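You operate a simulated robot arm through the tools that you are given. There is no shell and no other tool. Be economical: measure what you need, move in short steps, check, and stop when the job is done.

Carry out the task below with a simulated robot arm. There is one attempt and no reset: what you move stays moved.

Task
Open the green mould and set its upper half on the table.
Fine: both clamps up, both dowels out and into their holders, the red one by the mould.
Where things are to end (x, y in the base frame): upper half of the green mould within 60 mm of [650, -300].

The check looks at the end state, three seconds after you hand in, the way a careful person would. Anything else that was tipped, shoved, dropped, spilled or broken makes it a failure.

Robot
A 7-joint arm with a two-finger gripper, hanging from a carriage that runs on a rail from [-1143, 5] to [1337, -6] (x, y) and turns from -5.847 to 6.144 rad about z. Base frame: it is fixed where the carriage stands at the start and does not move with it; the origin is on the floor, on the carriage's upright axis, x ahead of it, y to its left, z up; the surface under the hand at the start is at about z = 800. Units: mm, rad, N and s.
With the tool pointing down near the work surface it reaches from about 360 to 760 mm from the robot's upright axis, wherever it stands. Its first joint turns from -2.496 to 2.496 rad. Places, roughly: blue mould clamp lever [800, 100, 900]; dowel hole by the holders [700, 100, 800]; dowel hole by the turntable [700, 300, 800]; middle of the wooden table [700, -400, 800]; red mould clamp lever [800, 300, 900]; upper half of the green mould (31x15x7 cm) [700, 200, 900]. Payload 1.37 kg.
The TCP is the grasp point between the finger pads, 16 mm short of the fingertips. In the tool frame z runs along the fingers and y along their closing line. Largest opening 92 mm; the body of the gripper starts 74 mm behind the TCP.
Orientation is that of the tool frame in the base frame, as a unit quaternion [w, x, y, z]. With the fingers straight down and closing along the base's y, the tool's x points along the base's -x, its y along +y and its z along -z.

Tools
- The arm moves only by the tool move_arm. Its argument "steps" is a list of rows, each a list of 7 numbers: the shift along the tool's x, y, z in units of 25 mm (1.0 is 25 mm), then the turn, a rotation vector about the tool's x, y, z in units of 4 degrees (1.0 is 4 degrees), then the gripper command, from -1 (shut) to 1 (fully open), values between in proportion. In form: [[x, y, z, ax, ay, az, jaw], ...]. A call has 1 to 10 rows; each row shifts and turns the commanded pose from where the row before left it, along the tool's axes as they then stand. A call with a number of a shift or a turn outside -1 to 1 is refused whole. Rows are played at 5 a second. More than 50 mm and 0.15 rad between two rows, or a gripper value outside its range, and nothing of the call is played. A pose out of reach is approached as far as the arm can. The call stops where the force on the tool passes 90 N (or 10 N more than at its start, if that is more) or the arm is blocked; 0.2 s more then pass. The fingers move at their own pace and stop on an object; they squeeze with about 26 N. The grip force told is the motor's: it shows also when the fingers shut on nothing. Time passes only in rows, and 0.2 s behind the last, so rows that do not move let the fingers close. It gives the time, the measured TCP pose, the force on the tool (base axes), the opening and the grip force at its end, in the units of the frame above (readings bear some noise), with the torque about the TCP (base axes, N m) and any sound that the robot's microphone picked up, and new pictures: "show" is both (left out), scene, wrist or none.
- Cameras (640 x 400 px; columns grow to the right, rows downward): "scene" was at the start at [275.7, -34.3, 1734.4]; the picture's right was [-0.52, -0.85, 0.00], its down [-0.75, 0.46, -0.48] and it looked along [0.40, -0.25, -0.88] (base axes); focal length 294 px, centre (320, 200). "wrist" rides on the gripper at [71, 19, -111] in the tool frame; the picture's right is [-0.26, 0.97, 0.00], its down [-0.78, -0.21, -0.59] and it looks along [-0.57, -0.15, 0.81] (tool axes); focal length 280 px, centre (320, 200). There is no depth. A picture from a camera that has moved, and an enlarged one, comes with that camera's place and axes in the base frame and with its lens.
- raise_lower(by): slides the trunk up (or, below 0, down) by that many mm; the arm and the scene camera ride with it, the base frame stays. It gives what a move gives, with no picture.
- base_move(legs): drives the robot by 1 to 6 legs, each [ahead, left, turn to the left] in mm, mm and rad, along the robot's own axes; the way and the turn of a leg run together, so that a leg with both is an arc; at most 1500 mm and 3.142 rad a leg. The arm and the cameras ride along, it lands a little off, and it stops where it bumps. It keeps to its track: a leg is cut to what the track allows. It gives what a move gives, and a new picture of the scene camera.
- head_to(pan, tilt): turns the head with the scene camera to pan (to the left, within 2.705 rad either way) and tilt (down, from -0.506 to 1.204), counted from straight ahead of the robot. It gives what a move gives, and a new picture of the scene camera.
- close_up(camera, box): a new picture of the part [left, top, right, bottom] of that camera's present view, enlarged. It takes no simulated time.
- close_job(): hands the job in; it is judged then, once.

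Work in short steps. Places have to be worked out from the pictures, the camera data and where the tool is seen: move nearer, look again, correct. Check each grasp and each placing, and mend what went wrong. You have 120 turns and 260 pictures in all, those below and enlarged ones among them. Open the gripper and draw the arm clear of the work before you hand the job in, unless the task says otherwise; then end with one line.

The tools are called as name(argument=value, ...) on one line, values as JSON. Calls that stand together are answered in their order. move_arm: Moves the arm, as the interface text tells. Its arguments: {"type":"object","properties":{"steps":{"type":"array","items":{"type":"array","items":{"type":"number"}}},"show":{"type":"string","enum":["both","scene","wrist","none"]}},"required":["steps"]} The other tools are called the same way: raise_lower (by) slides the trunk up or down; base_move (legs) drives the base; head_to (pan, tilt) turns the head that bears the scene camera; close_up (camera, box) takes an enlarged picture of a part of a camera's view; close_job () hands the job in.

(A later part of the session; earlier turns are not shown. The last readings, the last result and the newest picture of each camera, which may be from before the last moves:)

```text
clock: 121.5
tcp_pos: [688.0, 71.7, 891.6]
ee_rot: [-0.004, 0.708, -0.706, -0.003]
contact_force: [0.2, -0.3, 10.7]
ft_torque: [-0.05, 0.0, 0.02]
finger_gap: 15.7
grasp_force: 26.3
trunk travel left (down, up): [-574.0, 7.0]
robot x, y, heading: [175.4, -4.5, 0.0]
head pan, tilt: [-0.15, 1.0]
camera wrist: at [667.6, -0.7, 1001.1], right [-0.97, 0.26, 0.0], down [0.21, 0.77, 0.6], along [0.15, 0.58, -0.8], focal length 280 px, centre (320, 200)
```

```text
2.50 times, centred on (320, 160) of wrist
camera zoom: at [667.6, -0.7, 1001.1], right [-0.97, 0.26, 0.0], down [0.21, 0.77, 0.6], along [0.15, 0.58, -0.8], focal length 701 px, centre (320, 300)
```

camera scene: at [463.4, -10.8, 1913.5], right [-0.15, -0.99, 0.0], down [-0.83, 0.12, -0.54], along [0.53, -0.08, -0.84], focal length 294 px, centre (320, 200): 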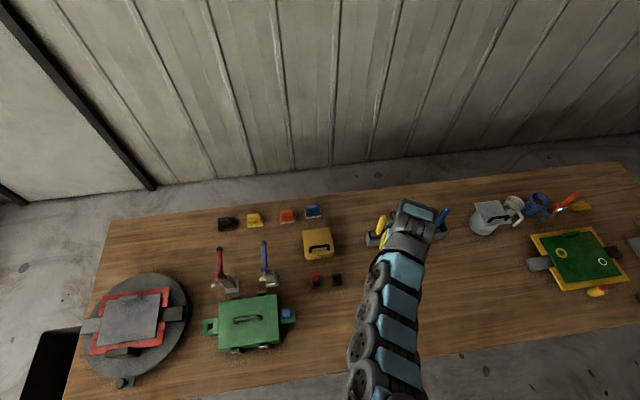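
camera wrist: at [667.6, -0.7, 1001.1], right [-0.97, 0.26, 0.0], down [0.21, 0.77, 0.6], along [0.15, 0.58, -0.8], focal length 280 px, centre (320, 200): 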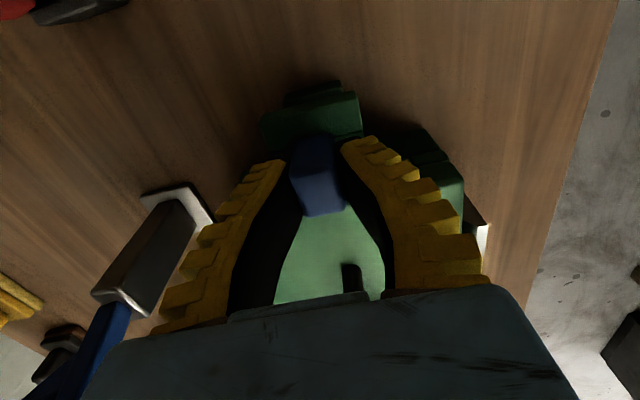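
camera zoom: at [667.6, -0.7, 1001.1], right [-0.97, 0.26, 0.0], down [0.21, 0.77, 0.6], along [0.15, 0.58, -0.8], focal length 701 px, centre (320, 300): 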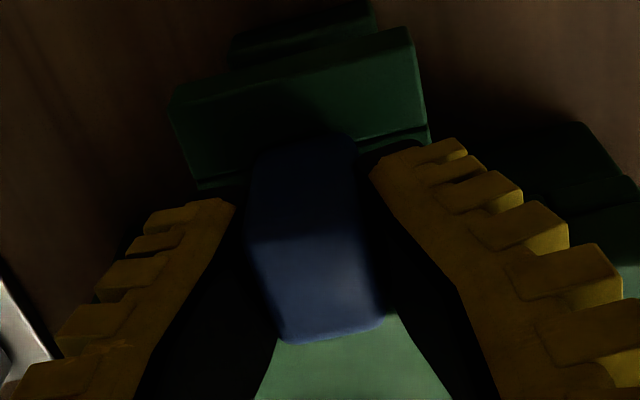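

Grip matches the first successful lift (gap 15.7). Lift slowly.

move_arm(steps=[[0, 0, -0.4, 0, 0, 0, -1], [0, 0, -0.4, 0, 0, 0, -1], [0, 0, -0.6, 0, 0, 0, -1], [0, 0, -0.6, 0, 0, 0, -1], [0, 0, -1, 0, 0, 0, -1], [0, 0, -1, 0, 0, 0, -1]], show="wrist")

close_up(camera="wrist", box=[240, 80, 400, 240])

```text
clock: 122.9
tcp_pos: [710.9, 74.7, 963.9]
ee_rot: [-0.003, 0.708, -0.706, -0.004]
contact_force: [0.2, 0.5, -0.1]
ft_torque: [0.0, -0.02, 0.04]
finger_gap: 11.6
grasp_force: 25.8
out of reach, approached as far as the arm can: row 4, 5, 6
trunk travel left (down, up): [-574.0, 7.0]
robot x, y, heading: [174.9, -2.4, -0.002]
head pan, tilt: [-0.15, 1.0]
camera wrist: at [692.3, 3.3, 1072.9], right [-0.97, 0.26, 0.0], down [0.21, 0.78, 0.6], along [0.15, 0.58, -0.8], focal length 280 px, centre (320, 200)
```

wrist: 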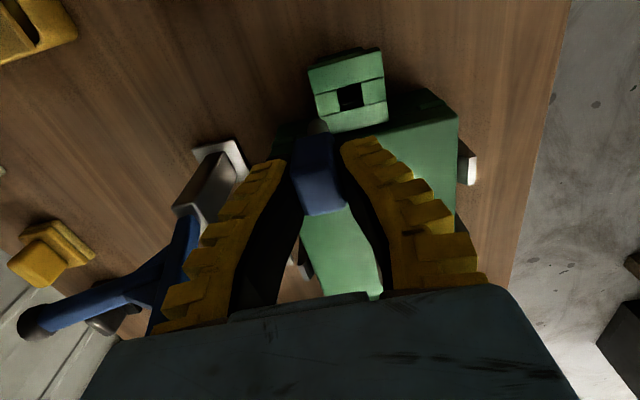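

```text
2.50 times, centred on (320, 160) of wrist
camera zoom: at [692.3, 3.3, 1072.9], right [-0.97, 0.26, 0.0], down [0.21, 0.78, 0.6], along [0.15, 0.58, -0.8], focal length 701 px, centre (320, 300)
```

zoom: 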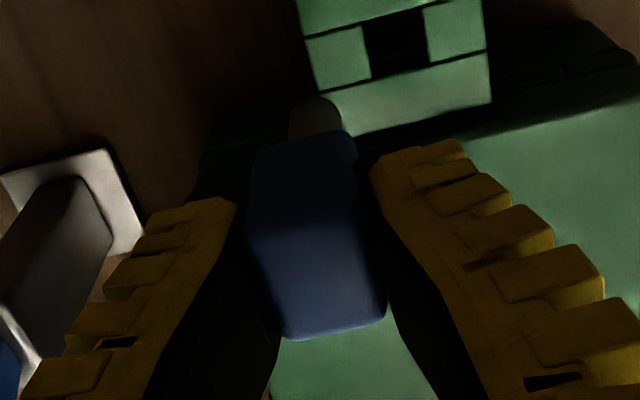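

Blue dowel is out, but held only by the top of its head. I'll take it to a bare patch of table (740,-10) and press the pin on the table so the head slides deeper into the grip.

move_arm(steps=[[0.9, -0.3, 0, 0, 0, 0, -1], [0.9, -0.3, 0, 0, 0, 0, -1], [0.9, -0.3, 0, 0, 0, 0, -1], [0.7, -0.3, 0, 0, 0, 0, -1], [0, 0, 1, 0, 0, 0, -1], [0, 0, 1, 0, 0, 0, -1], [0, 0, 0.6, 0, 0, 0, -1]], show="wrist")

```text
clock: 124.5
tcp_pos: [741.7, -7.3, 898.3]
ee_rot: [-0.004, 0.708, -0.706, -0.005]
contact_force: [-0.4, 0.0, -0.3]
ft_torque: [-0.01, 0.01, -0.01]
finger_gap: 11.7
grasp_force: 26.5
trunk travel left (down, up): [-574.0, 7.0]
robot x, y, heading: [175.2, -2.2, -0.002]
head pan, tilt: [-0.15, 1.0]
camera wrist: at [723.0, -78.5, 1007.4], right [-0.97, 0.26, 0.0], down [0.21, 0.77, 0.6], along [0.15, 0.58, -0.8], focal length 280 px, centre (320, 200)
```

wrist: 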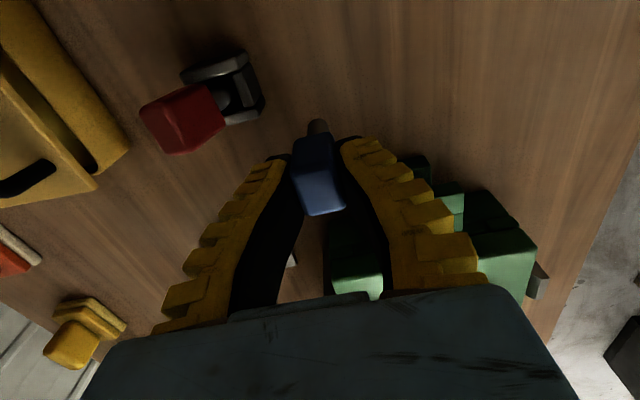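

Press down gently onto the table.

move_arm(steps=[[0, 0, 0.4, 0, 0, 0, -1], [0, 0, 0.4, 0, 0, 0, -1], [0, 0, 0.3, 0, 0, 0, -1], [0, 0, 0.3, 0, 0, 0, -1], [0, 0, 0, 0, 0, 0, -1]], show="wrist")

close_up(camera="wrist", box=[240, 80, 400, 240])

```text
clock: 125.7
tcp_pos: [743.8, -8.4, 866.2]
ee_rot: [-0.004, 0.708, -0.707, -0.001]
contact_force: [-0.5, -1.4, 22.7]
ft_torque: [-0.12, 0.0, -0.01]
finger_gap: 21.9
grasp_force: 25.7
trunk travel left (down, up): [-574.0, 7.0]
robot x, y, heading: [175.2, -4.5, 0.001]
head pan, tilt: [-0.15, 1.0]
camera wrist: at [724.4, -80.5, 974.6], right [-0.97, 0.26, 0.0], down [0.21, 0.77, 0.6], along [0.16, 0.58, -0.8], focal length 280 px, centre (320, 200)
```

wrist: 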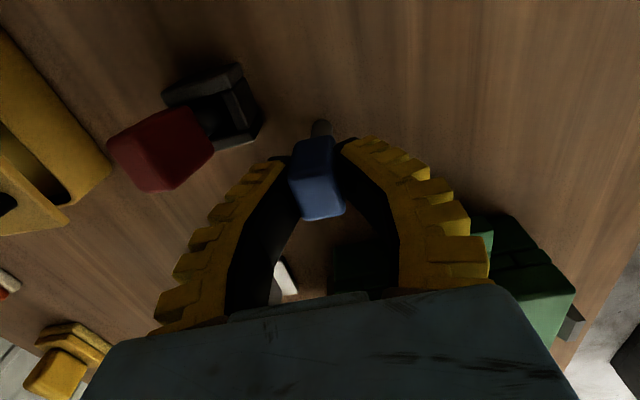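

```text
2.50 times, centred on (320, 160) of wrist
camera zoom: at [724.4, -80.5, 974.6], right [-0.97, 0.26, 0.0], down [0.21, 0.77, 0.6], along [0.16, 0.58, -0.8], focal length 701 px, centre (320, 300)
```

zoom: 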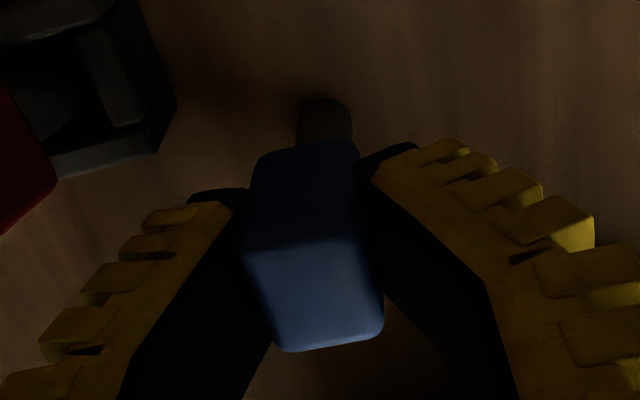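

It's sliding in (gap 22). Press 12 mm more.

move_arm(steps=[[0, 0, 0.25, 0, 0, 0, -1], [0, 0, 0.25, 0, 0, 0, -1], [0, 0, 0, 0, 0, 0, -1]], show="wrist")

close_up(camera="wrist", box=[240, 80, 400, 240])

```text
clock: 126.5
tcp_pos: [744.8, -7.8, 851.5]
ee_rot: [-0.005, 0.708, -0.706, -0.003]
contact_force: [-1.1, 0.8, 22.1]
ft_torque: [-0.01, -0.03, 0.06]
finger_gap: 23.5
grasp_force: 25.7
trunk travel left (down, up): [-574.0, 7.0]
robot x, y, heading: [172.3, -0.5, 0.005]
head pan, tilt: [-0.15, 1.0]
camera wrist: at [724.8, -79.5, 960.7], right [-0.97, 0.26, 0.0], down [0.21, 0.77, 0.6], along [0.15, 0.58, -0.8], focal length 280 px, centre (320, 200)
```

wrist: 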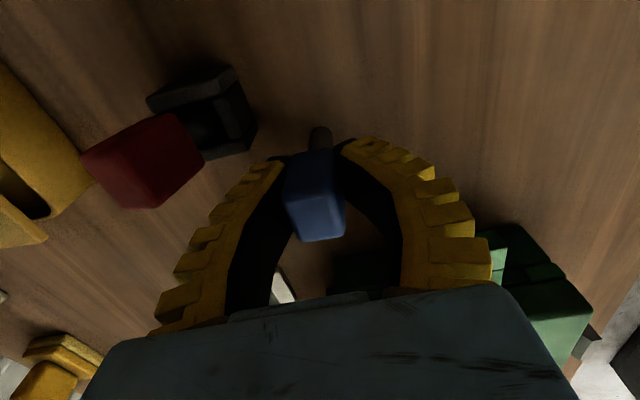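

```text
2.50 times, centred on (320, 160) of wrist
camera zoom: at [724.8, -79.5, 960.7], right [-0.97, 0.26, 0.0], down [0.21, 0.77, 0.6], along [0.15, 0.58, -0.8], focal length 701 px, centre (320, 300)
```

zoom: 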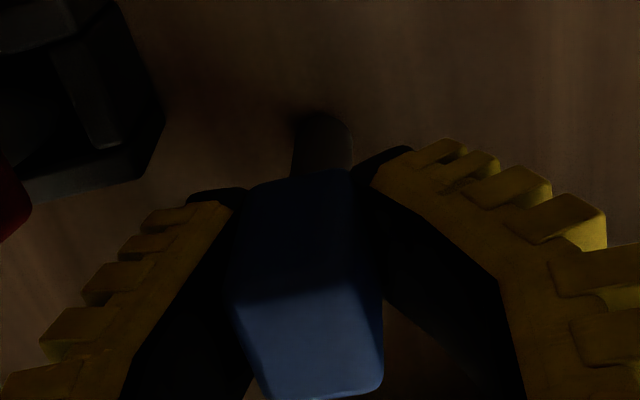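

The head is now fully in the grip; tip is 52 mm below the TCP. Lift and carry around to the right-hand holder at ≈ (799,-124).

move_arm(steps=[[0, 0, -0.6, 0, 0, 0, -1], [0, 0, -1, 0, 0, 0, -1], [0, 0, -1, 0, 0, 0, -1], [1, 0, -0.2, 0, 0, 0, -1], [1, 0, 0, 0, 0, 0, -1], [1, 0, 0, 0, 0, 0, -1], [1, 0, 0, 0, 0, 0, -1], [0.5, -0.8, 0, 0, 0, 0, -1], [0, -0.8, 0, 0, 0, 0, -1], [0, -0.6, 0, 0, 0, 0, -1]], show="wrist")

close_up(camera="wrist", box=[240, 20, 400, 180])

```text
clock: 128.7
tcp_pos: [799.1, -125.0, 923.5]
ee_rot: [-0.003, 0.708, -0.706, -0.001]
contact_force: [-0.2, -0.9, 0.9]
ft_torque: [0.11, 0.03, 0.01]
finger_gap: 12.1
grasp_force: 26.2
trunk travel left (down, up): [-574.0, 7.0]
robot x, y, heading: [172.1, 0.2, 0.002]
head pan, tilt: [-0.15, 1.0]
camera wrist: at [778.5, -196.2, 1032.2], right [-0.96, 0.26, 0.0], down [0.21, 0.78, 0.59], along [0.16, 0.57, -0.8], focal length 280 px, centre (320, 200)
```

wrist: 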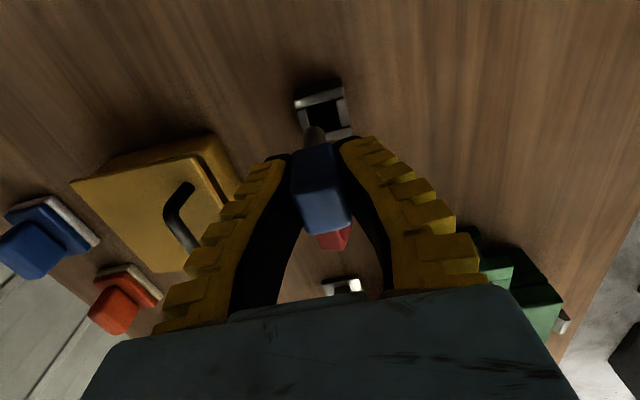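

```text
2.50 times, centred on (320, 100) of wrist
camera zoom: at [778.5, -196.2, 1032.2], right [-0.96, 0.26, 0.0], down [0.21, 0.78, 0.59], along [0.16, 0.57, -0.8], focal length 701 px, centre (320, 450)
```

zoom: 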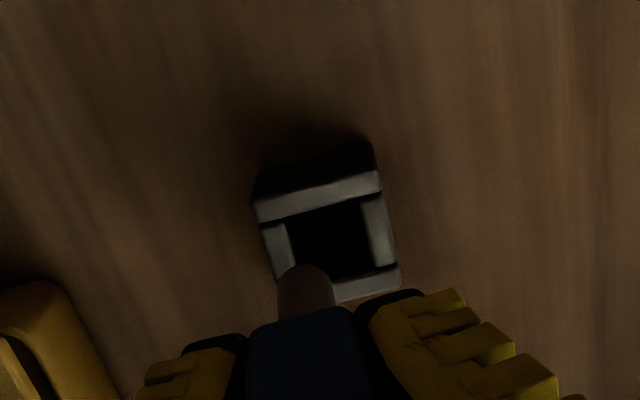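

Grip eased back to 12 mm, so the tip hangs ~86 mm below the TCP. Hole centre ≈ (796,-124); pin is ~8 mm too far in +x and a few mm in +y. Correct and look again slightly lower.

move_arm(steps=[[0.2, 0.3, 0, 0, 0, 0, -1], [0, 0, 0.25, 0, 0, 0, -1], [0, 0, 0, 0, 0, 0, -1]], show="none")

close_up(camera="wrist", box=[270, 60, 370, 160])

close_up(camera="wrist", box=[240, 80, 400, 240])

```text
clock: 129.5
tcp_pos: [789.9, -126.8, 914.1]
ee_rot: [-0.005, 0.709, -0.705, -0.003]
contact_force: [-0.2, -0.2, -0.6]
ft_torque: [-0.01, -0.02, -0.01]
finger_gap: 11.8
grasp_force: 25.8
trunk travel left (down, up): [-574.0, 7.0]
robot x, y, heading: [172.9, -0.7, 0.001]
head pan, tilt: [-0.15, 1.0]
```

```text
4.00 times, centred on (320, 110) of wrist
camera zoom: at [769.4, -198.2, 1023.8], right [-0.97, 0.26, 0.0], down [0.21, 0.77, 0.6], along [0.15, 0.58, -0.8], focal length 1122 px, centre (320, 560)
```

zoom: 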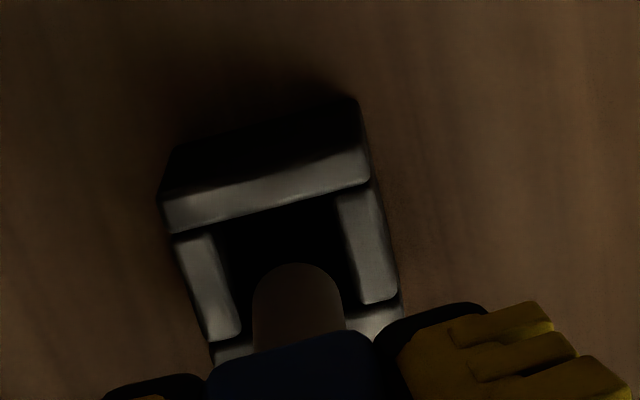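

```text
2.50 times, centred on (320, 160) of wrist
camera zoom: at [769.4, -198.2, 1023.8], right [-0.97, 0.26, 0.0], down [0.21, 0.77, 0.6], along [0.15, 0.58, -0.8], focal length 701 px, centre (320, 300)
```

zoom: 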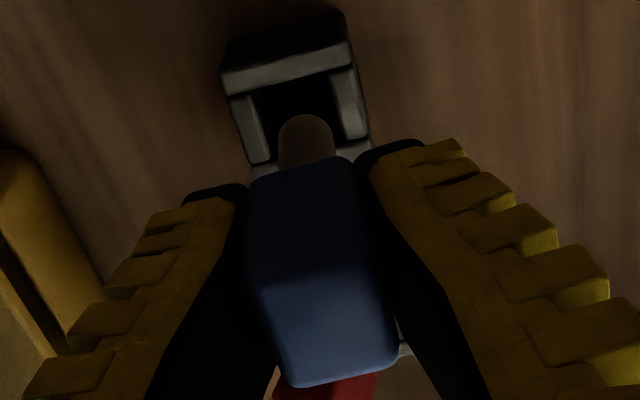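

Pin is centred laterally; move 3 mm to −y and lower in small steps watching force and gap.

move_arm(steps=[[0.12, 0, 0, 0, 0, 0, -1], [0, 0, 0.2, 0, 0, 0, -1], [0, 0, 0.2, 0, 0, 0, -1], [0, 0, 0, 0, 0, 0, -1]], show="none")

close_up(camera="wrist", box=[270, 60, 370, 160])

```text
clock: 130.5
tcp_pos: [789.1, -128.6, 904.4]
ee_rot: [-0.004, 0.709, -0.705, -0.003]
contact_force: [0.0, 0.5, -0.4]
ft_torque: [0.04, -0.03, -0.01]
finger_gap: 12.0
grasp_force: 25.5
trunk travel left (down, up): [-574.0, 7.0]
robot x, y, heading: [176.4, -5.8, 0.006]
head pan, tilt: [-0.15, 1.0]
```

```text
4.00 times, centred on (320, 110) of wrist
camera zoom: at [769.5, -200.1, 1012.9], right [-0.97, 0.26, 0.0], down [0.21, 0.77, 0.6], along [0.15, 0.58, -0.8], focal length 1122 px, centre (320, 560)
```

zoom: 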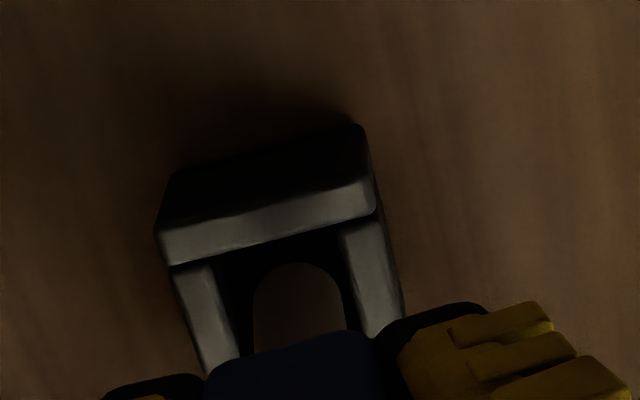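

Looks centred with equal margins. Continue down 8 mm.

move_arm(steps=[[0, 0, 0.16, 0, 0, 0, -1], [0, 0, 0.16, 0, 0, 0, -1], [0, 0, 0, 0, 0, 0, -1]], show="none")

close_up(camera="wrist", box=[270, 60, 370, 160])

```text
clock: 131.3
tcp_pos: [787.5, -128.6, 896.0]
ee_rot: [-0.005, 0.709, -0.706, -0.004]
contact_force: [-0.3, -0.5, -0.5]
ft_torque: [-0.05, 0.0, 0.0]
finger_gap: 12.0
grasp_force: 26.2
trunk travel left (down, up): [-574.0, 7.0]
robot x, y, heading: [174.9, -0.0, 0.002]
head pan, tilt: [-0.15, 1.0]
```

```text
4.00 times, centred on (320, 110) of wrist
camera zoom: at [768.9, -199.8, 1004.8], right [-0.97, 0.26, 0.0], down [0.21, 0.77, 0.6], along [0.15, 0.58, -0.8], focal length 1122 px, centre (320, 560)
```

zoom: 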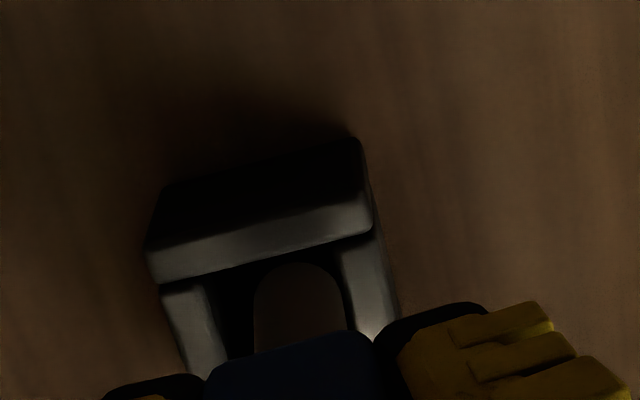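

Still free, but the pin has drifted ~3 mm to −x relative to the opening; correct and go on down 8 mm.

move_arm(steps=[[0, -0.13, 0, 0, 0, 0, -1], [0, -0.02, 0.16, 0, 0, 0, -1], [0, -0.02, 0.16, 0, 0, 0, -1], [0, 0, 0, 0, 0, 0, -1]], show="none")

close_up(camera="wrist", box=[270, 60, 370, 160])

```text
clock: 132.3
tcp_pos: [793.9, -129.7, 887.7]
ee_rot: [-0.005, 0.708, -0.706, -0.002]
contact_force: [0.2, 0.9, -0.4]
ft_torque: [-0.02, -0.01, 0.01]
finger_gap: 12.1
grasp_force: 26.0
trunk travel left (down, up): [-574.0, 7.0]
robot x, y, heading: [172.7, -1.8, 0.004]
head pan, tilt: [-0.15, 1.0]
```

```text
4.00 times, centred on (320, 110) of wrist
camera zoom: at [773.5, -200.1, 996.5], right [-0.97, 0.26, 0.0], down [0.21, 0.77, 0.6], along [0.15, 0.58, -0.8], focal length 1122 px, centre (320, 560)
```

zoom: 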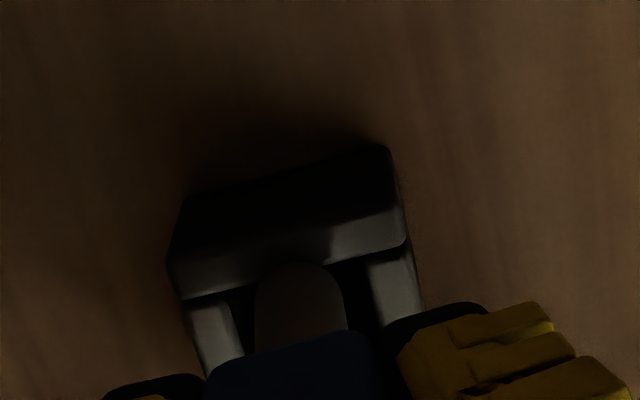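

The tip still shows in front of the near wall's rim with no contact: so the dowel is in fact still deep in the grip (tip 52 mm below TCP, now at z≈835) and ~12 mm too far to −y. Shift +12 mm in y and look.

move_arm(steps=[[-0.48, 0, 0, 0, 0, 0, -1], [0, 0, 0, 0, 0, 0, -1]], show="none")

close_up(camera="wrist", box=[270, 60, 370, 160])

```text
clock: 132.9
tcp_pos: [793.4, -117.2, 888.6]
ee_rot: [-0.004, 0.708, -0.706, -0.002]
contact_force: [0.1, -0.2, -1.1]
ft_torque: [0.01, -0.04, -0.02]
finger_gap: 11.8
grasp_force: 25.4
trunk travel left (down, up): [-574.0, 7.0]
robot x, y, heading: [177.1, 1.6, 0.003]
head pan, tilt: [-0.15, 1.0]
```

```text
4.00 times, centred on (320, 110) of wrist
camera zoom: at [774.1, -188.2, 996.5], right [-0.97, 0.26, 0.0], down [0.21, 0.77, 0.6], along [0.15, 0.58, -0.8], focal length 1122 px, centre (320, 560)
```

zoom: 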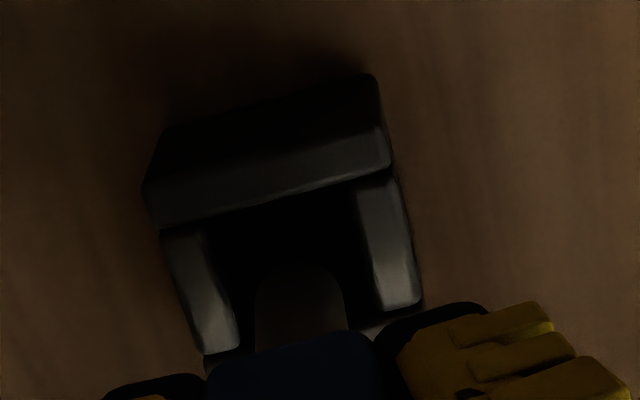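

Lower 7 mm and check the occlusion again.

move_arm(steps=[[0, 0, 0.15, 0, 0, 0, -1], [0, 0, 0.15, 0, 0, 0, -1], [0, 0, 0, 0, 0, 0, -1]], show="none")

close_up(camera="wrist", box=[270, 60, 370, 160])

```text
clock: 133.7
tcp_pos: [795.2, -116.4, 881.3]
ee_rot: [-0.004, 0.709, -0.706, -0.003]
contact_force: [0.1, 0.1, 0.1]
ft_torque: [0.02, 0.02, 0.01]
finger_gap: 11.9
grasp_force: 25.9
trunk travel left (down, up): [-574.0, 7.0]
robot x, y, heading: [175.0, -1.1, 0.002]
head pan, tilt: [-0.15, 1.0]
```

```text
4.00 times, centred on (320, 110) of wrist
camera zoom: at [774.1, -188.9, 989.7], right [-0.97, 0.26, 0.0], down [0.21, 0.77, 0.6], along [0.15, 0.58, -0.8], focal length 1122 px, centre (320, 560)
```

zoom: 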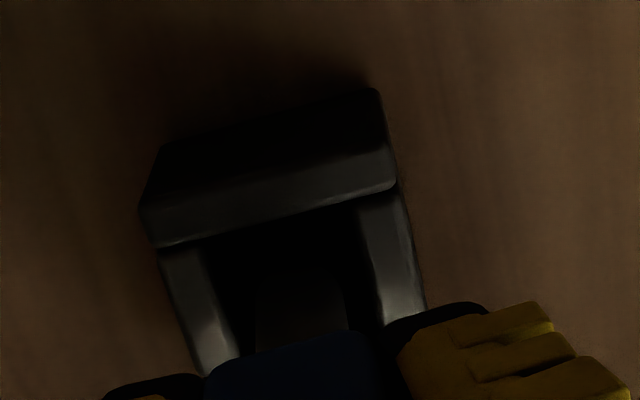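

Pin appears ~4 mm too far toward +y at rim level; shift −3.5 mm and lower 7 mm.

move_arm(steps=[[0.14, 0, 0, 0, 0, 0, -1], [0, 0, 0.15, 0, 0, 0, -1], [0, 0, 0.15, 0, 0, 0, -1], [0, 0, 0, 0, 0, 0, -1]], show="none")

close_up(camera="wrist", box=[270, 60, 370, 160])

```text
clock: 134.7
tcp_pos: [793.7, -121.1, 873.4]
ee_rot: [-0.004, 0.708, -0.706, -0.003]
contact_force: [-0.8, 0.6, -1.0]
ft_torque: [-0.02, -0.01, 0.01]
finger_gap: 12.1
grasp_force: 25.6
trunk travel left (down, up): [-574.0, 7.0]
robot x, y, heading: [173.5, -2.6, 0.002]
head pan, tilt: [-0.15, 1.0]
```

```text
4.00 times, centred on (320, 110) of wrist
camera zoom: at [774.3, -192.6, 982.2], right [-0.97, 0.26, 0.0], down [0.21, 0.77, 0.6], along [0.15, 0.58, -0.8], focal length 1122 px, centre (320, 560)
```

zoom: 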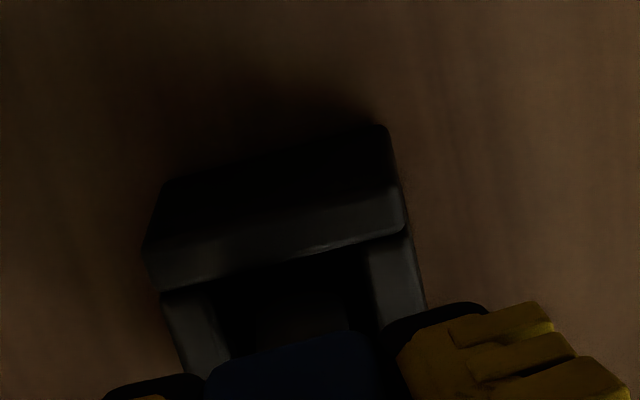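

No contact and the tip is now in the shade inside. Continue down 8 mm.

move_arm(steps=[[0, 0, 0.16, 0, 0, 0, -1], [0, 0, 0.16, 0, 0, 0, -1], [0, 0, 0, 0, 0, 0, -1]], show="none")

close_up(camera="wrist", box=[240, 60, 400, 220])

```text
clock: 135.5
tcp_pos: [793.1, -121.6, 869.0]
ee_rot: [-0.004, 0.708, -0.706, -0.003]
contact_force: [-0.5, 0.3, -0.2]
ft_torque: [-0.06, 0.01, 0.01]
finger_gap: 11.9
grasp_force: 25.7
out of reach, approached as far as the arm can: row 2
trunk travel left (down, up): [-574.0, 7.0]
robot x, y, heading: [175.1, -2.7, 0.003]
head pan, tilt: [-0.15, 1.0]
```

```text
2.50 times, centred on (320, 140) of wrist
camera zoom: at [774.0, -192.5, 978.1], right [-0.97, 0.26, 0.0], down [0.21, 0.77, 0.6], along [0.15, 0.58, -0.8], focal length 701 px, centre (320, 350)
```

zoom: 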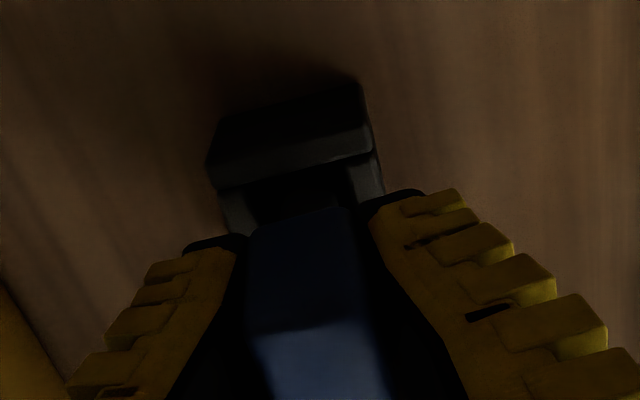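

Arm at its lower limit; use the trunk for the last 10 mm.

raise_lower(by=-8)

raise_lower(by=-6)

close_up(camera="wrist", box=[240, 60, 400, 220])

```text
clock: 136.1
tcp_pos: [793.6, -122.6, 861.8]
ee_rot: [-0.005, 0.709, -0.705, -0.003]
contact_force: [0.8, 0.8, -0.3]
ft_torque: [-0.01, 0.0, 0.01]
finger_gap: 11.8
grasp_force: 26.2
trunk travel left (down, up): [-566.0, 15.0]
robot x, y, heading: [175.0, -0.0, 0.003]
head pan, tilt: [-0.15, 1.0]
```

```text
clock: 136.6
tcp_pos: [794.7, -120.3, 855.5]
ee_rot: [-0.005, 0.708, -0.706, -0.002]
contact_force: [0.0, 0.9, 8.7]
ft_torque: [0.04, 0.01, 0.0]
finger_gap: 14.6
grasp_force: 26.1
trunk travel left (down, up): [-560.0, 21.0]
robot x, y, heading: [177.0, -1.6, -0.001]
head pan, tilt: [-0.15, 1.0]
```

```text
2.50 times, centred on (320, 140) of wrist
camera zoom: at [775.1, -192.4, 964.9], right [-0.97, 0.26, 0.0], down [0.21, 0.77, 0.6], along [0.15, 0.58, -0.8], focal length 701 px, centre (320, 350)
```

zoom: 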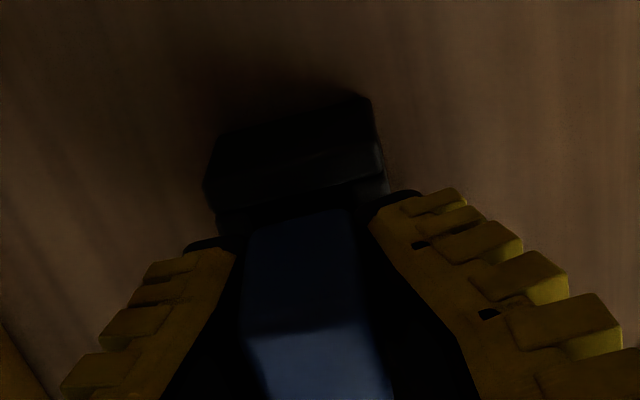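

Contact at TCP z 855 matches the floor found with the red one: bottomed. Open gently and rise.

move_arm(steps=[[0, 0, 0, 0, 0, 0, -0.5], [0, 0, 0, 0, 0, 0, -0.2], [0, 0, 0, 0, 0, 0, 0.2], [0, 0, -0.5, 0, 0, 0, 0.2], [0, 0, -1, 0, 0, 0, 0.2], [0, 0, -1, 0, 0, 0, 0.2], [0, 0, -1, 0, 0, 0, 0.2], [0, 0, -1, 0, 0, 0, 0.2]], show="wrist")

close_up(camera="wrist", box=[200, 40, 420, 220])

```text
clock: 138.4
tcp_pos: [793.4, -123.5, 968.9]
ee_rot: [-0.005, 0.707, -0.707, -0.002]
contact_force: [0.5, 1.3, -0.2]
ft_torque: [0.01, 0.0, -0.01]
finger_gap: 57.9
grasp_force: 1.9
trunk travel left (down, up): [-560.0, 21.0]
robot x, y, heading: [177.5, -1.6, 0.003]
head pan, tilt: [-0.15, 1.0]
camera wrist: at [773.5, -194.6, 1078.1], right [-0.97, 0.26, 0.0], down [0.21, 0.77, 0.6], along [0.15, 0.58, -0.8], focal length 280 px, centre (320, 200)
```

wrist: 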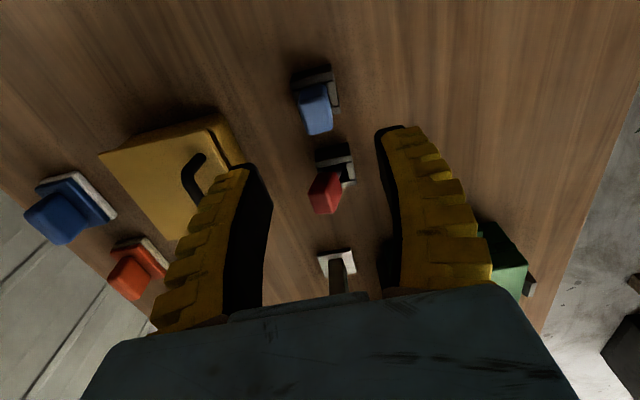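

```text
2.22 times, centred on (310, 130) of wrist
camera zoom: at [773.5, -194.6, 1078.1], right [-0.97, 0.26, 0.0], down [0.21, 0.77, 0.6], along [0.15, 0.58, -0.8], focal length 623 px, centre (342, 356)
```

zoom: 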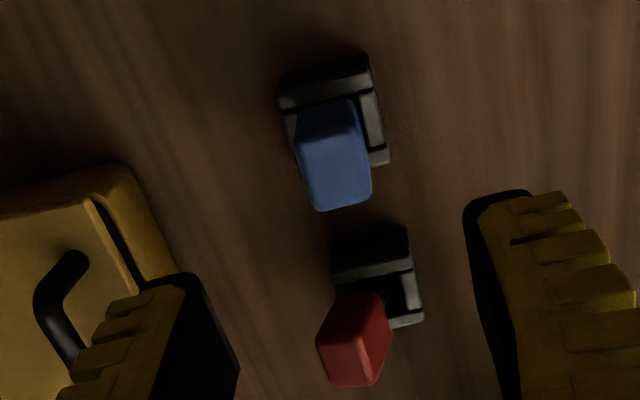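

Both dowels are in their holders. Now the mould's handle: move above (688,192) with fingers closing along x.

move_arm(steps=[[-0.5, 1, 0, 0, 0, 0, 1], [-1, 1, 0, 0, 0, 0, 1], [-1, 1, 0, 0, 0, 0, 1], [-1, 1, 0, 0, 0, 0, 1], [-1, 0.2, 0, 0, 0, 0, 1], [-1, 0, 0, 0, 0, 0, 1], [-1, 0, 0, 0, 0, 0, 1], [-1, 0, 0, 0, 0, 0, 1], [-1, 0, 0, 0, 0, 0, 1], [-1, 0, 0, 0, 0, 0, 1]], show="none")

move_arm(steps=[[-1, 0, 0, 0, 0, 0, 1], [-1, 0, 0, 0, 0, 0, 1], [-1, 0, 0, 0, 0, 0, 1]], show="wrist")

close_up(camera="wrist", box=[240, 40, 400, 200])

```text
clock: 140.6
tcp_pos: [713.4, 111.5, 944.8]
ee_rot: [-0.004, 0.709, -0.705, -0.003]
contact_force: [-0.7, -0.8, -0.2]
ft_torque: [0.01, 0.0, 0.01]
finger_gap: 92.2
grasp_force: 0.0
out of reach, approached as far as the arm can: row 3, 4, 5
trunk travel left (down, up): [-560.0, 21.0]
robot x, y, heading: [176.7, 0.2, 0.002]
head pan, tilt: [-0.15, 1.0]
```

```text
clock: 141.4
tcp_pos: [712.1, 187.7, 947.0]
ee_rot: [-0.004, 0.708, -0.706, -0.002]
contact_force: [0.2, 0.6, 0.5]
ft_torque: [0.06, 0.0, 0.0]
finger_gap: 91.9
grasp_force: 0.1
trunk travel left (down, up): [-560.0, 21.0]
robot x, y, heading: [176.5, -0.3, 0.006]
head pan, tilt: [-0.15, 1.0]
camera wrist: at [693.1, 116.4, 1055.0], right [-0.97, 0.26, 0.0], down [0.21, 0.77, 0.6], along [0.15, 0.58, -0.8], focal length 280 px, centre (320, 200)
```

wrist: 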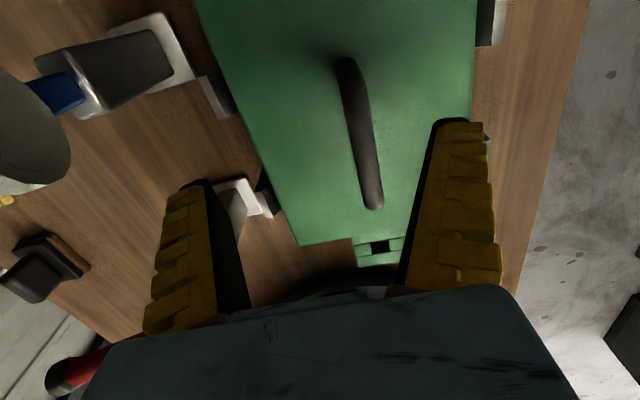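

```text
2.50 times, centred on (320, 120) of wrist
camera zoom: at [693.1, 116.4, 1055.0], right [-0.97, 0.26, 0.0], down [0.21, 0.77, 0.6], along [0.15, 0.58, -0.8], focal length 701 px, centre (320, 400)
```

zoom: 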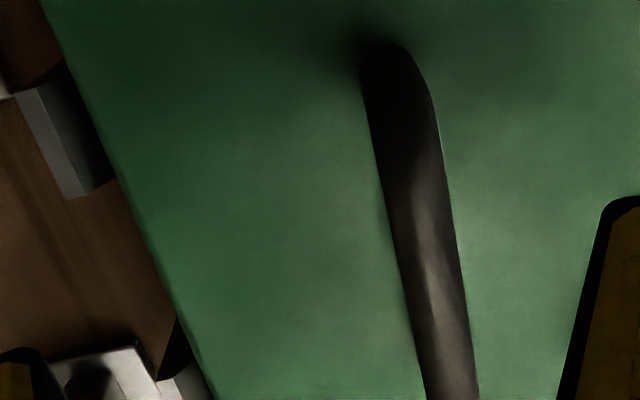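

Handle bar centre ≈ (687,192), along y. Position over it and descend so the tips pass below the bar (TCP z≈883).

move_arm(steps=[[-0.17, 1, 0, 0, 0, 0, 1], [0, 0, 1, 0, 0, 0, 1], [0, 0, 1, 0, 0, 0, 1], [0, 0, 0.3, 0, 0, 0, 1], [0, 0, 0.25, 0, 0, 0, 1]], show="wrist")

close_up(camera="wrist", box=[200, 60, 440, 240])

```text
clock: 142.7
tcp_pos: [703.1, 194.6, 880.6]
ee_rot: [0.01, -0.707, 0.708, -0.001]
contact_force: [-14.4, -9.8, 70.7]
ft_torque: [-0.32, 0.51, 0.31]
finger_gap: 91.6
grasp_force: 0.4
out of reach, approached as far as the arm can: row 1
trunk travel left (down, up): [-560.0, 21.0]
robot x, y, heading: [172.6, -1.2, 0.005]
head pan, tilt: [-0.15, 1.0]
stopped in row 5: the force on the tool passed its limit at 93 N (the readings are from after the stop); the commanded pose is now the measured one
camera wrist: at [682.7, 122.2, 988.6], right [-0.96, 0.26, -0.01], down [0.2, 0.77, 0.6], along [0.17, 0.58, -0.8], focal length 280 px, centre (320, 200)
```

wrist: 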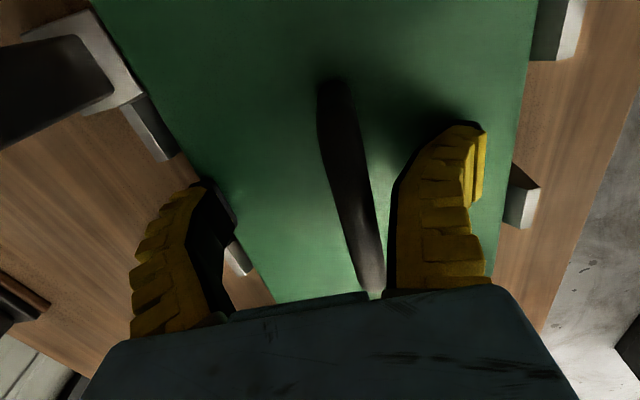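

```text
2.22 times, centred on (320, 150) of wrist
camera zoom: at [682.7, 122.2, 988.6], right [-0.96, 0.26, -0.01], down [0.2, 0.77, 0.6], along [0.17, 0.58, -0.8], focal length 623 px, centre (320, 311)
```

zoom: 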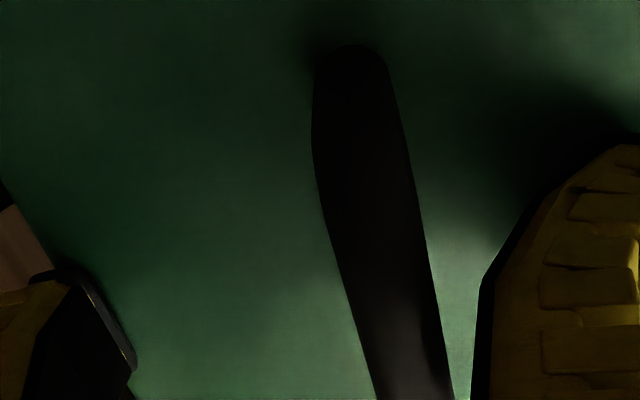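

The tips met the mould top (z≈866), and x stopped at 703. Back up 8 mm, then shift −16 mm in x.

move_arm(steps=[[0, 0, -0.4, 0, 0, 0, 1], [0, 0.3, 0, 0, 0, 0, 1], [0.1, 0.35, 0, 0, 0, 0, 1], [0, 0, 0, 0, 0, 0, 1]], show="wrist")

```text
clock: 143.7
tcp_pos: [683.2, 190.4, 884.2]
ee_rot: [-0.007, 0.707, -0.707, -0.002]
contact_force: [0.1, 0.7, -0.7]
ft_torque: [-0.01, 0.01, -0.02]
finger_gap: 91.9
grasp_force: 0.1
trunk travel left (down, up): [-560.0, 21.0]
robot x, y, heading: [171.2, -1.4, -0.0]
head pan, tilt: [-0.15, 1.0]
camera wrist: at [661.7, 119.7, 993.7], right [-0.96, 0.26, 0.0], down [0.21, 0.77, 0.6], along [0.16, 0.58, -0.8], focal length 280 px, centre (320, 200)
```

wrist: 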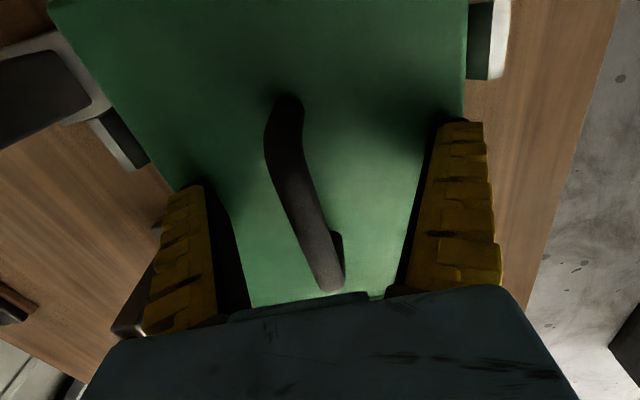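

Bar ≈ x 691. Shift +6 mm, then close on the bar.

move_arm(steps=[[0, -0.25, 0, 0, 0, 0, 1], [0, 0, 0, 0, 0, 0, 0], [0, 0, 0, 0, 0, 0, -1], [0, 0, 0, 0, 0, 0, -1], [0, 0, 0, 0, 0, 0, -1]], show="wrist")

```text
clock: 144.9
tcp_pos: [685.5, 193.9, 886.0]
ee_rot: [0.006, -0.707, 0.708, 0.006]
contact_force: [-23.1, -3.4, 54.5]
ft_torque: [-0.11, 0.79, 0.02]
finger_gap: 0.0
grasp_force: 25.7
trunk travel left (down, up): [-560.0, 21.0]
robot x, y, heading: [171.8, -3.1, 0.006]
head pan, tilt: [-0.15, 1.0]
stopped in row 5: the force on the tool passed its limit at 100 N (the readings are from after the stop); the commanded pose is now the measured one
camera wrist: at [666.6, 122.5, 994.9], right [-0.97, 0.26, 0.0], down [0.21, 0.77, 0.6], along [0.16, 0.58, -0.8], focal length 280 px, centre (320, 200)
```

wrist: 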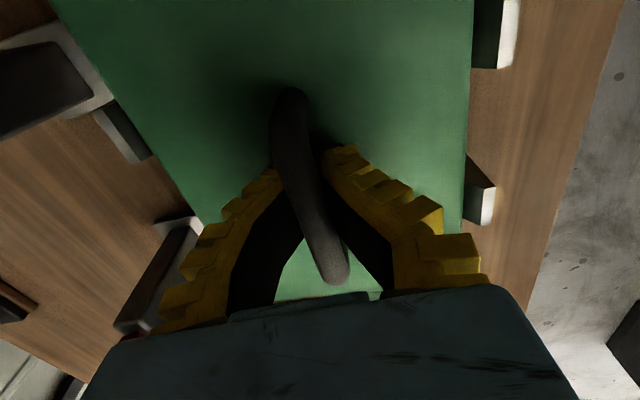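

The fingers shut under the bar, caging it — a good hook grip. Lift slowly and read the weight.

move_arm(steps=[[0, 0, -0.3, 0, 0, 0, -1], [0, 0, -0.3, 0, 0, 0, -1], [0, 0, -0.4, 0, 0, 0, -1], [0, 0, -0.5, 0, 0, 0, -1], [0, 0, 0, 0, 0, 0, -1]], show="wrist")

```text
clock: 146.1
tcp_pos: [687.6, 191.4, 923.0]
ee_rot: [0.006, -0.706, 0.708, 0.004]
contact_force: [0.2, 0.0, -4.9]
ft_torque: [0.0, -0.01, 0.0]
finger_gap: 5.9
grasp_force: 25.9
trunk travel left (down, up): [-560.0, 21.0]
robot x, y, heading: [171.2, -1.2, 0.001]
head pan, tilt: [-0.15, 1.0]
camera wrist: at [667.2, 120.1, 1032.2], right [-0.97, 0.26, 0.0], down [0.21, 0.77, 0.6], along [0.16, 0.58, -0.8], focal length 280 px, centre (320, 200)
```

wrist: 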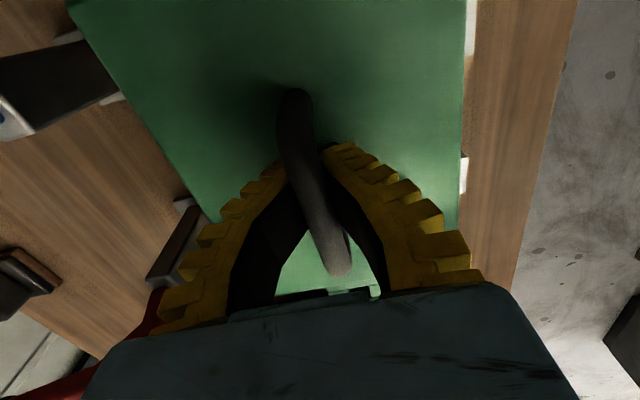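

Lifted (≈5 N), level, torque nil. Raise the trunk 20 mm, then drive back 80 mm for a comfortable radius.

raise_lower(by=20)

base_move(legs=[[-70, 0, 0]])

close_up(camera="scene", box=[180, 180, 400, 340])

```text
clock: 146.8
tcp_pos: [686.6, 191.4, 944.2]
ee_rot: [0.005, -0.707, 0.707, 0.004]
contact_force: [0.0, -0.2, -5.3]
ft_torque: [-0.06, 0.01, -0.01]
finger_gap: 6.0
grasp_force: 25.6
trunk travel left (down, up): [-580.0, 1.0]
robot x, y, heading: [175.3, 0.4, 0.001]
head pan, tilt: [-0.15, 1.0]
```

```text
clock: 147.8
tcp_pos: [618.4, 192.9, 944.0]
ee_rot: [-0.007, 0.708, -0.707, -0.003]
contact_force: [0.7, 0.4, -5.7]
ft_torque: [-0.04, 0.0, 0.02]
finger_gap: 6.1
grasp_force: 25.9
trunk travel left (down, up): [-580.0, 1.0]
robot x, y, heading: [105.3, -1.4, 0.001]
head pan, tilt: [-0.15, 1.0]
camera scene: at [394.0, -10.4, 1919.4], right [-0.15, -0.99, 0.0], down [-0.83, 0.12, -0.54], along [0.53, -0.08, -0.84], focal length 294 px, centre (320, 200)
```

scene: 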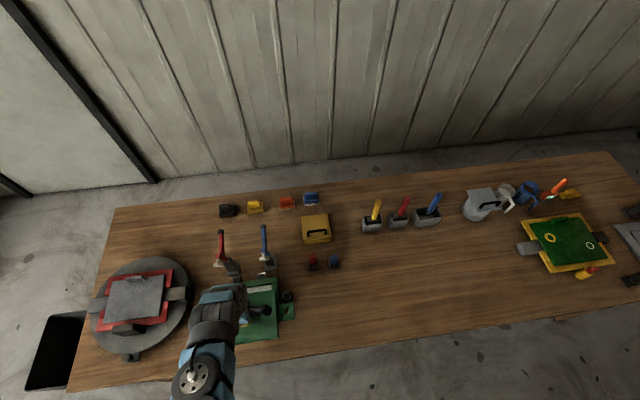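

```text
2.50 times, centred on (290, 260) of scene
camera zoom: at [394.0, -10.4, 1919.4], right [-0.15, -0.99, 0.0], down [-0.83, 0.12, -0.54], along [0.53, -0.08, -0.84], focal length 734 px, centre (395, 50)
```

zoom: 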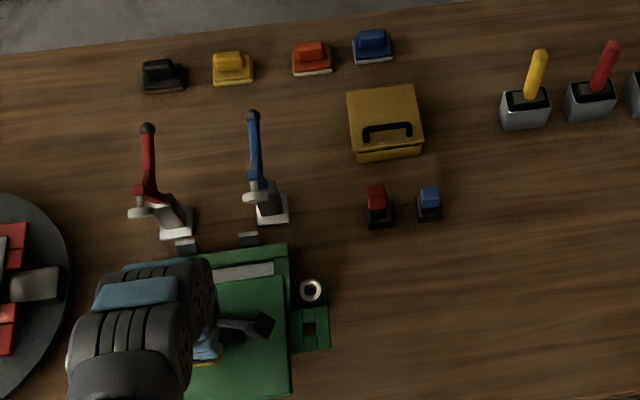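

Lower half stayed put with the casting. Carry the upper half to the right toward (650,-300).

move_arm(steps=[[1, -0.2, 0, 0, 0, 0, -1], [1, -0.2, 0, 0, 0, 0, -1], [1, -0.2, 0, 0, 0, 0, -1], [1, -0.2, 0, 0, 0, 0, -1], [1, -0.2, 0, 0, 0, 0, -1], [1, -0.2, 0, 0, 0, 0, -1], [1, 0, 0, 0, 0, 0, -1], [1, 0, 0, 0, 0, 0, -1], [1, 0, 0, 0, 0, 0, -1], [1, 0, 0, 0, 0, 0, -1]], show="none")

move_arm(steps=[[1, 0, 0, 0, 0, 0, -1], [1, 0, 0, 0, 0, 0, -1], [1, 0, 0, 0, 0, 0, -1], [1, 0, 0, 0, 0, 0, -1], [1, 0, 0, 0, 0, 0, -1], [1, 0, 0, 0, 0, 0, -1], [1, 0, 0, 0, 0, 0, -1], [1, 0, 0, 0, 0, 0, -1], [1, 0, 0, 0, 0, 0, -1], [0.7, 0, 0, 0, 0, 0, -1]], show="both")

```text
clock: 150.0
tcp_pos: [647.1, -58.6, 940.3]
ee_rot: [-0.006, 0.708, -0.707, -0.004]
contact_force: [-0.4, 0.7, -5.4]
ft_torque: [-0.08, 0.01, -0.03]
finger_gap: 5.7
grasp_force: 26.4
trunk travel left (down, up): [-580.0, 1.0]
robot x, y, heading: [104.0, -0.1, 0.007]
head pan, tilt: [-0.15, 1.0]
```

```text
clock: 152.2
tcp_pos: [646.6, -298.9, 936.0]
ee_rot: [0.006, -0.707, 0.707, 0.004]
contact_force: [-0.4, 0.0, -5.1]
ft_torque: [-0.02, 0.04, -0.01]
finger_gap: 5.8
grasp_force: 26.2
trunk travel left (down, up): [-580.0, 1.0]
robot x, y, heading: [104.5, 1.3, 0.001]
head pan, tilt: [-0.15, 1.0]
camera scene: at [393.9, -10.5, 1919.4], right [-0.15, -0.99, 0.0], down [-0.83, 0.12, -0.54], along [0.53, -0.08, -0.84], focal length 294 px, centre (320, 200)
camera wrist: at [626.8, -371.8, 1045.3], right [-0.97, 0.26, 0.0], down [0.21, 0.77, 0.6], along [0.16, 0.58, -0.8], focal length 280 px, centre (320, 200)
```

scene: 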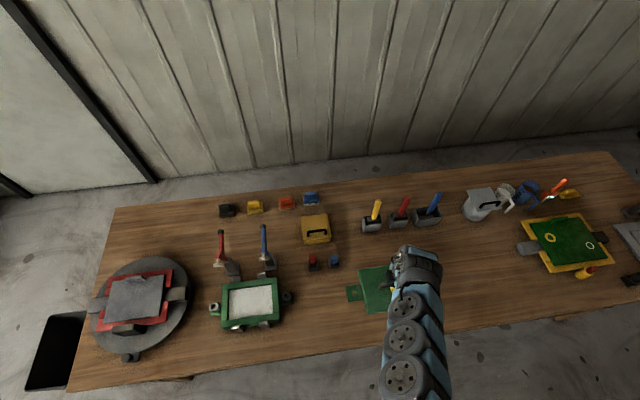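
wrist: 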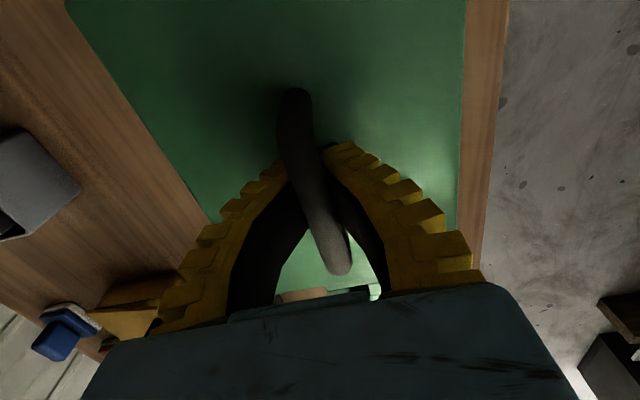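

Over the target. Lower 60 mm, then in small steps until the weight comes off.

move_arm(steps=[[0, 0, 0.8, 0, 0, 0, -1], [0, 0, 0.8, 0, 0, 0, -1], [0, 0, 0.6, 0, 0, 0, -1], [0, 0, 0, 0, 0, 0, -1]], show="none")

move_arm(steps=[[0, 0, 0.3, 0, 0, 0, -1], [0, 0, 0.2, 0, 0, 0, -1], [0, 0, 0, 0, 0, 0, -1]], show="wrist")

```text
clock: 153.2
tcp_pos: [649.5, -298.4, 882.2]
ee_rot: [-0.005, 0.708, -0.706, -0.004]
contact_force: [-0.2, 0.5, -5.3]
ft_torque: [-0.02, 0.01, 0.0]
finger_gap: 6.0
grasp_force: 25.9
trunk travel left (down, up): [-580.0, 1.0]
robot x, y, heading: [102.8, 1.3, 0.007]
head pan, tilt: [-0.15, 1.0]
```

```text
clock: 154.0
tcp_pos: [649.1, -298.1, 869.4]
ee_rot: [-0.006, 0.708, -0.706, -0.004]
contact_force: [0.4, 1.1, -5.2]
ft_torque: [-0.04, 0.04, 0.01]
finger_gap: 6.3
grasp_force: 26.3
trunk travel left (down, up): [-580.0, 1.0]
robot x, y, heading: [105.3, -0.1, 0.004]
head pan, tilt: [-0.15, 1.0]
camera wrist: at [628.9, -369.4, 977.6], right [-0.97, 0.26, 0.0], down [0.21, 0.77, 0.6], along [0.16, 0.58, -0.8], focal length 280 px, centre (320, 200)
```

wrist: 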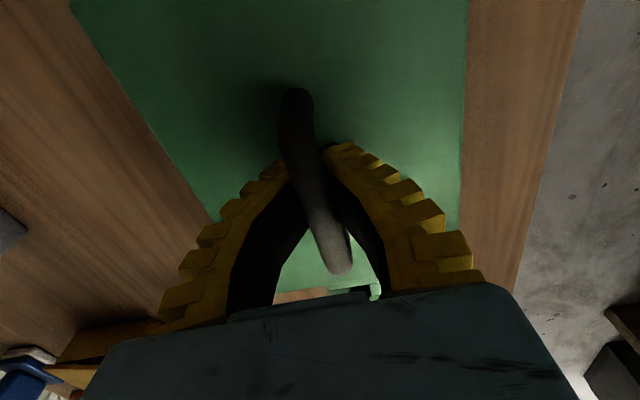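

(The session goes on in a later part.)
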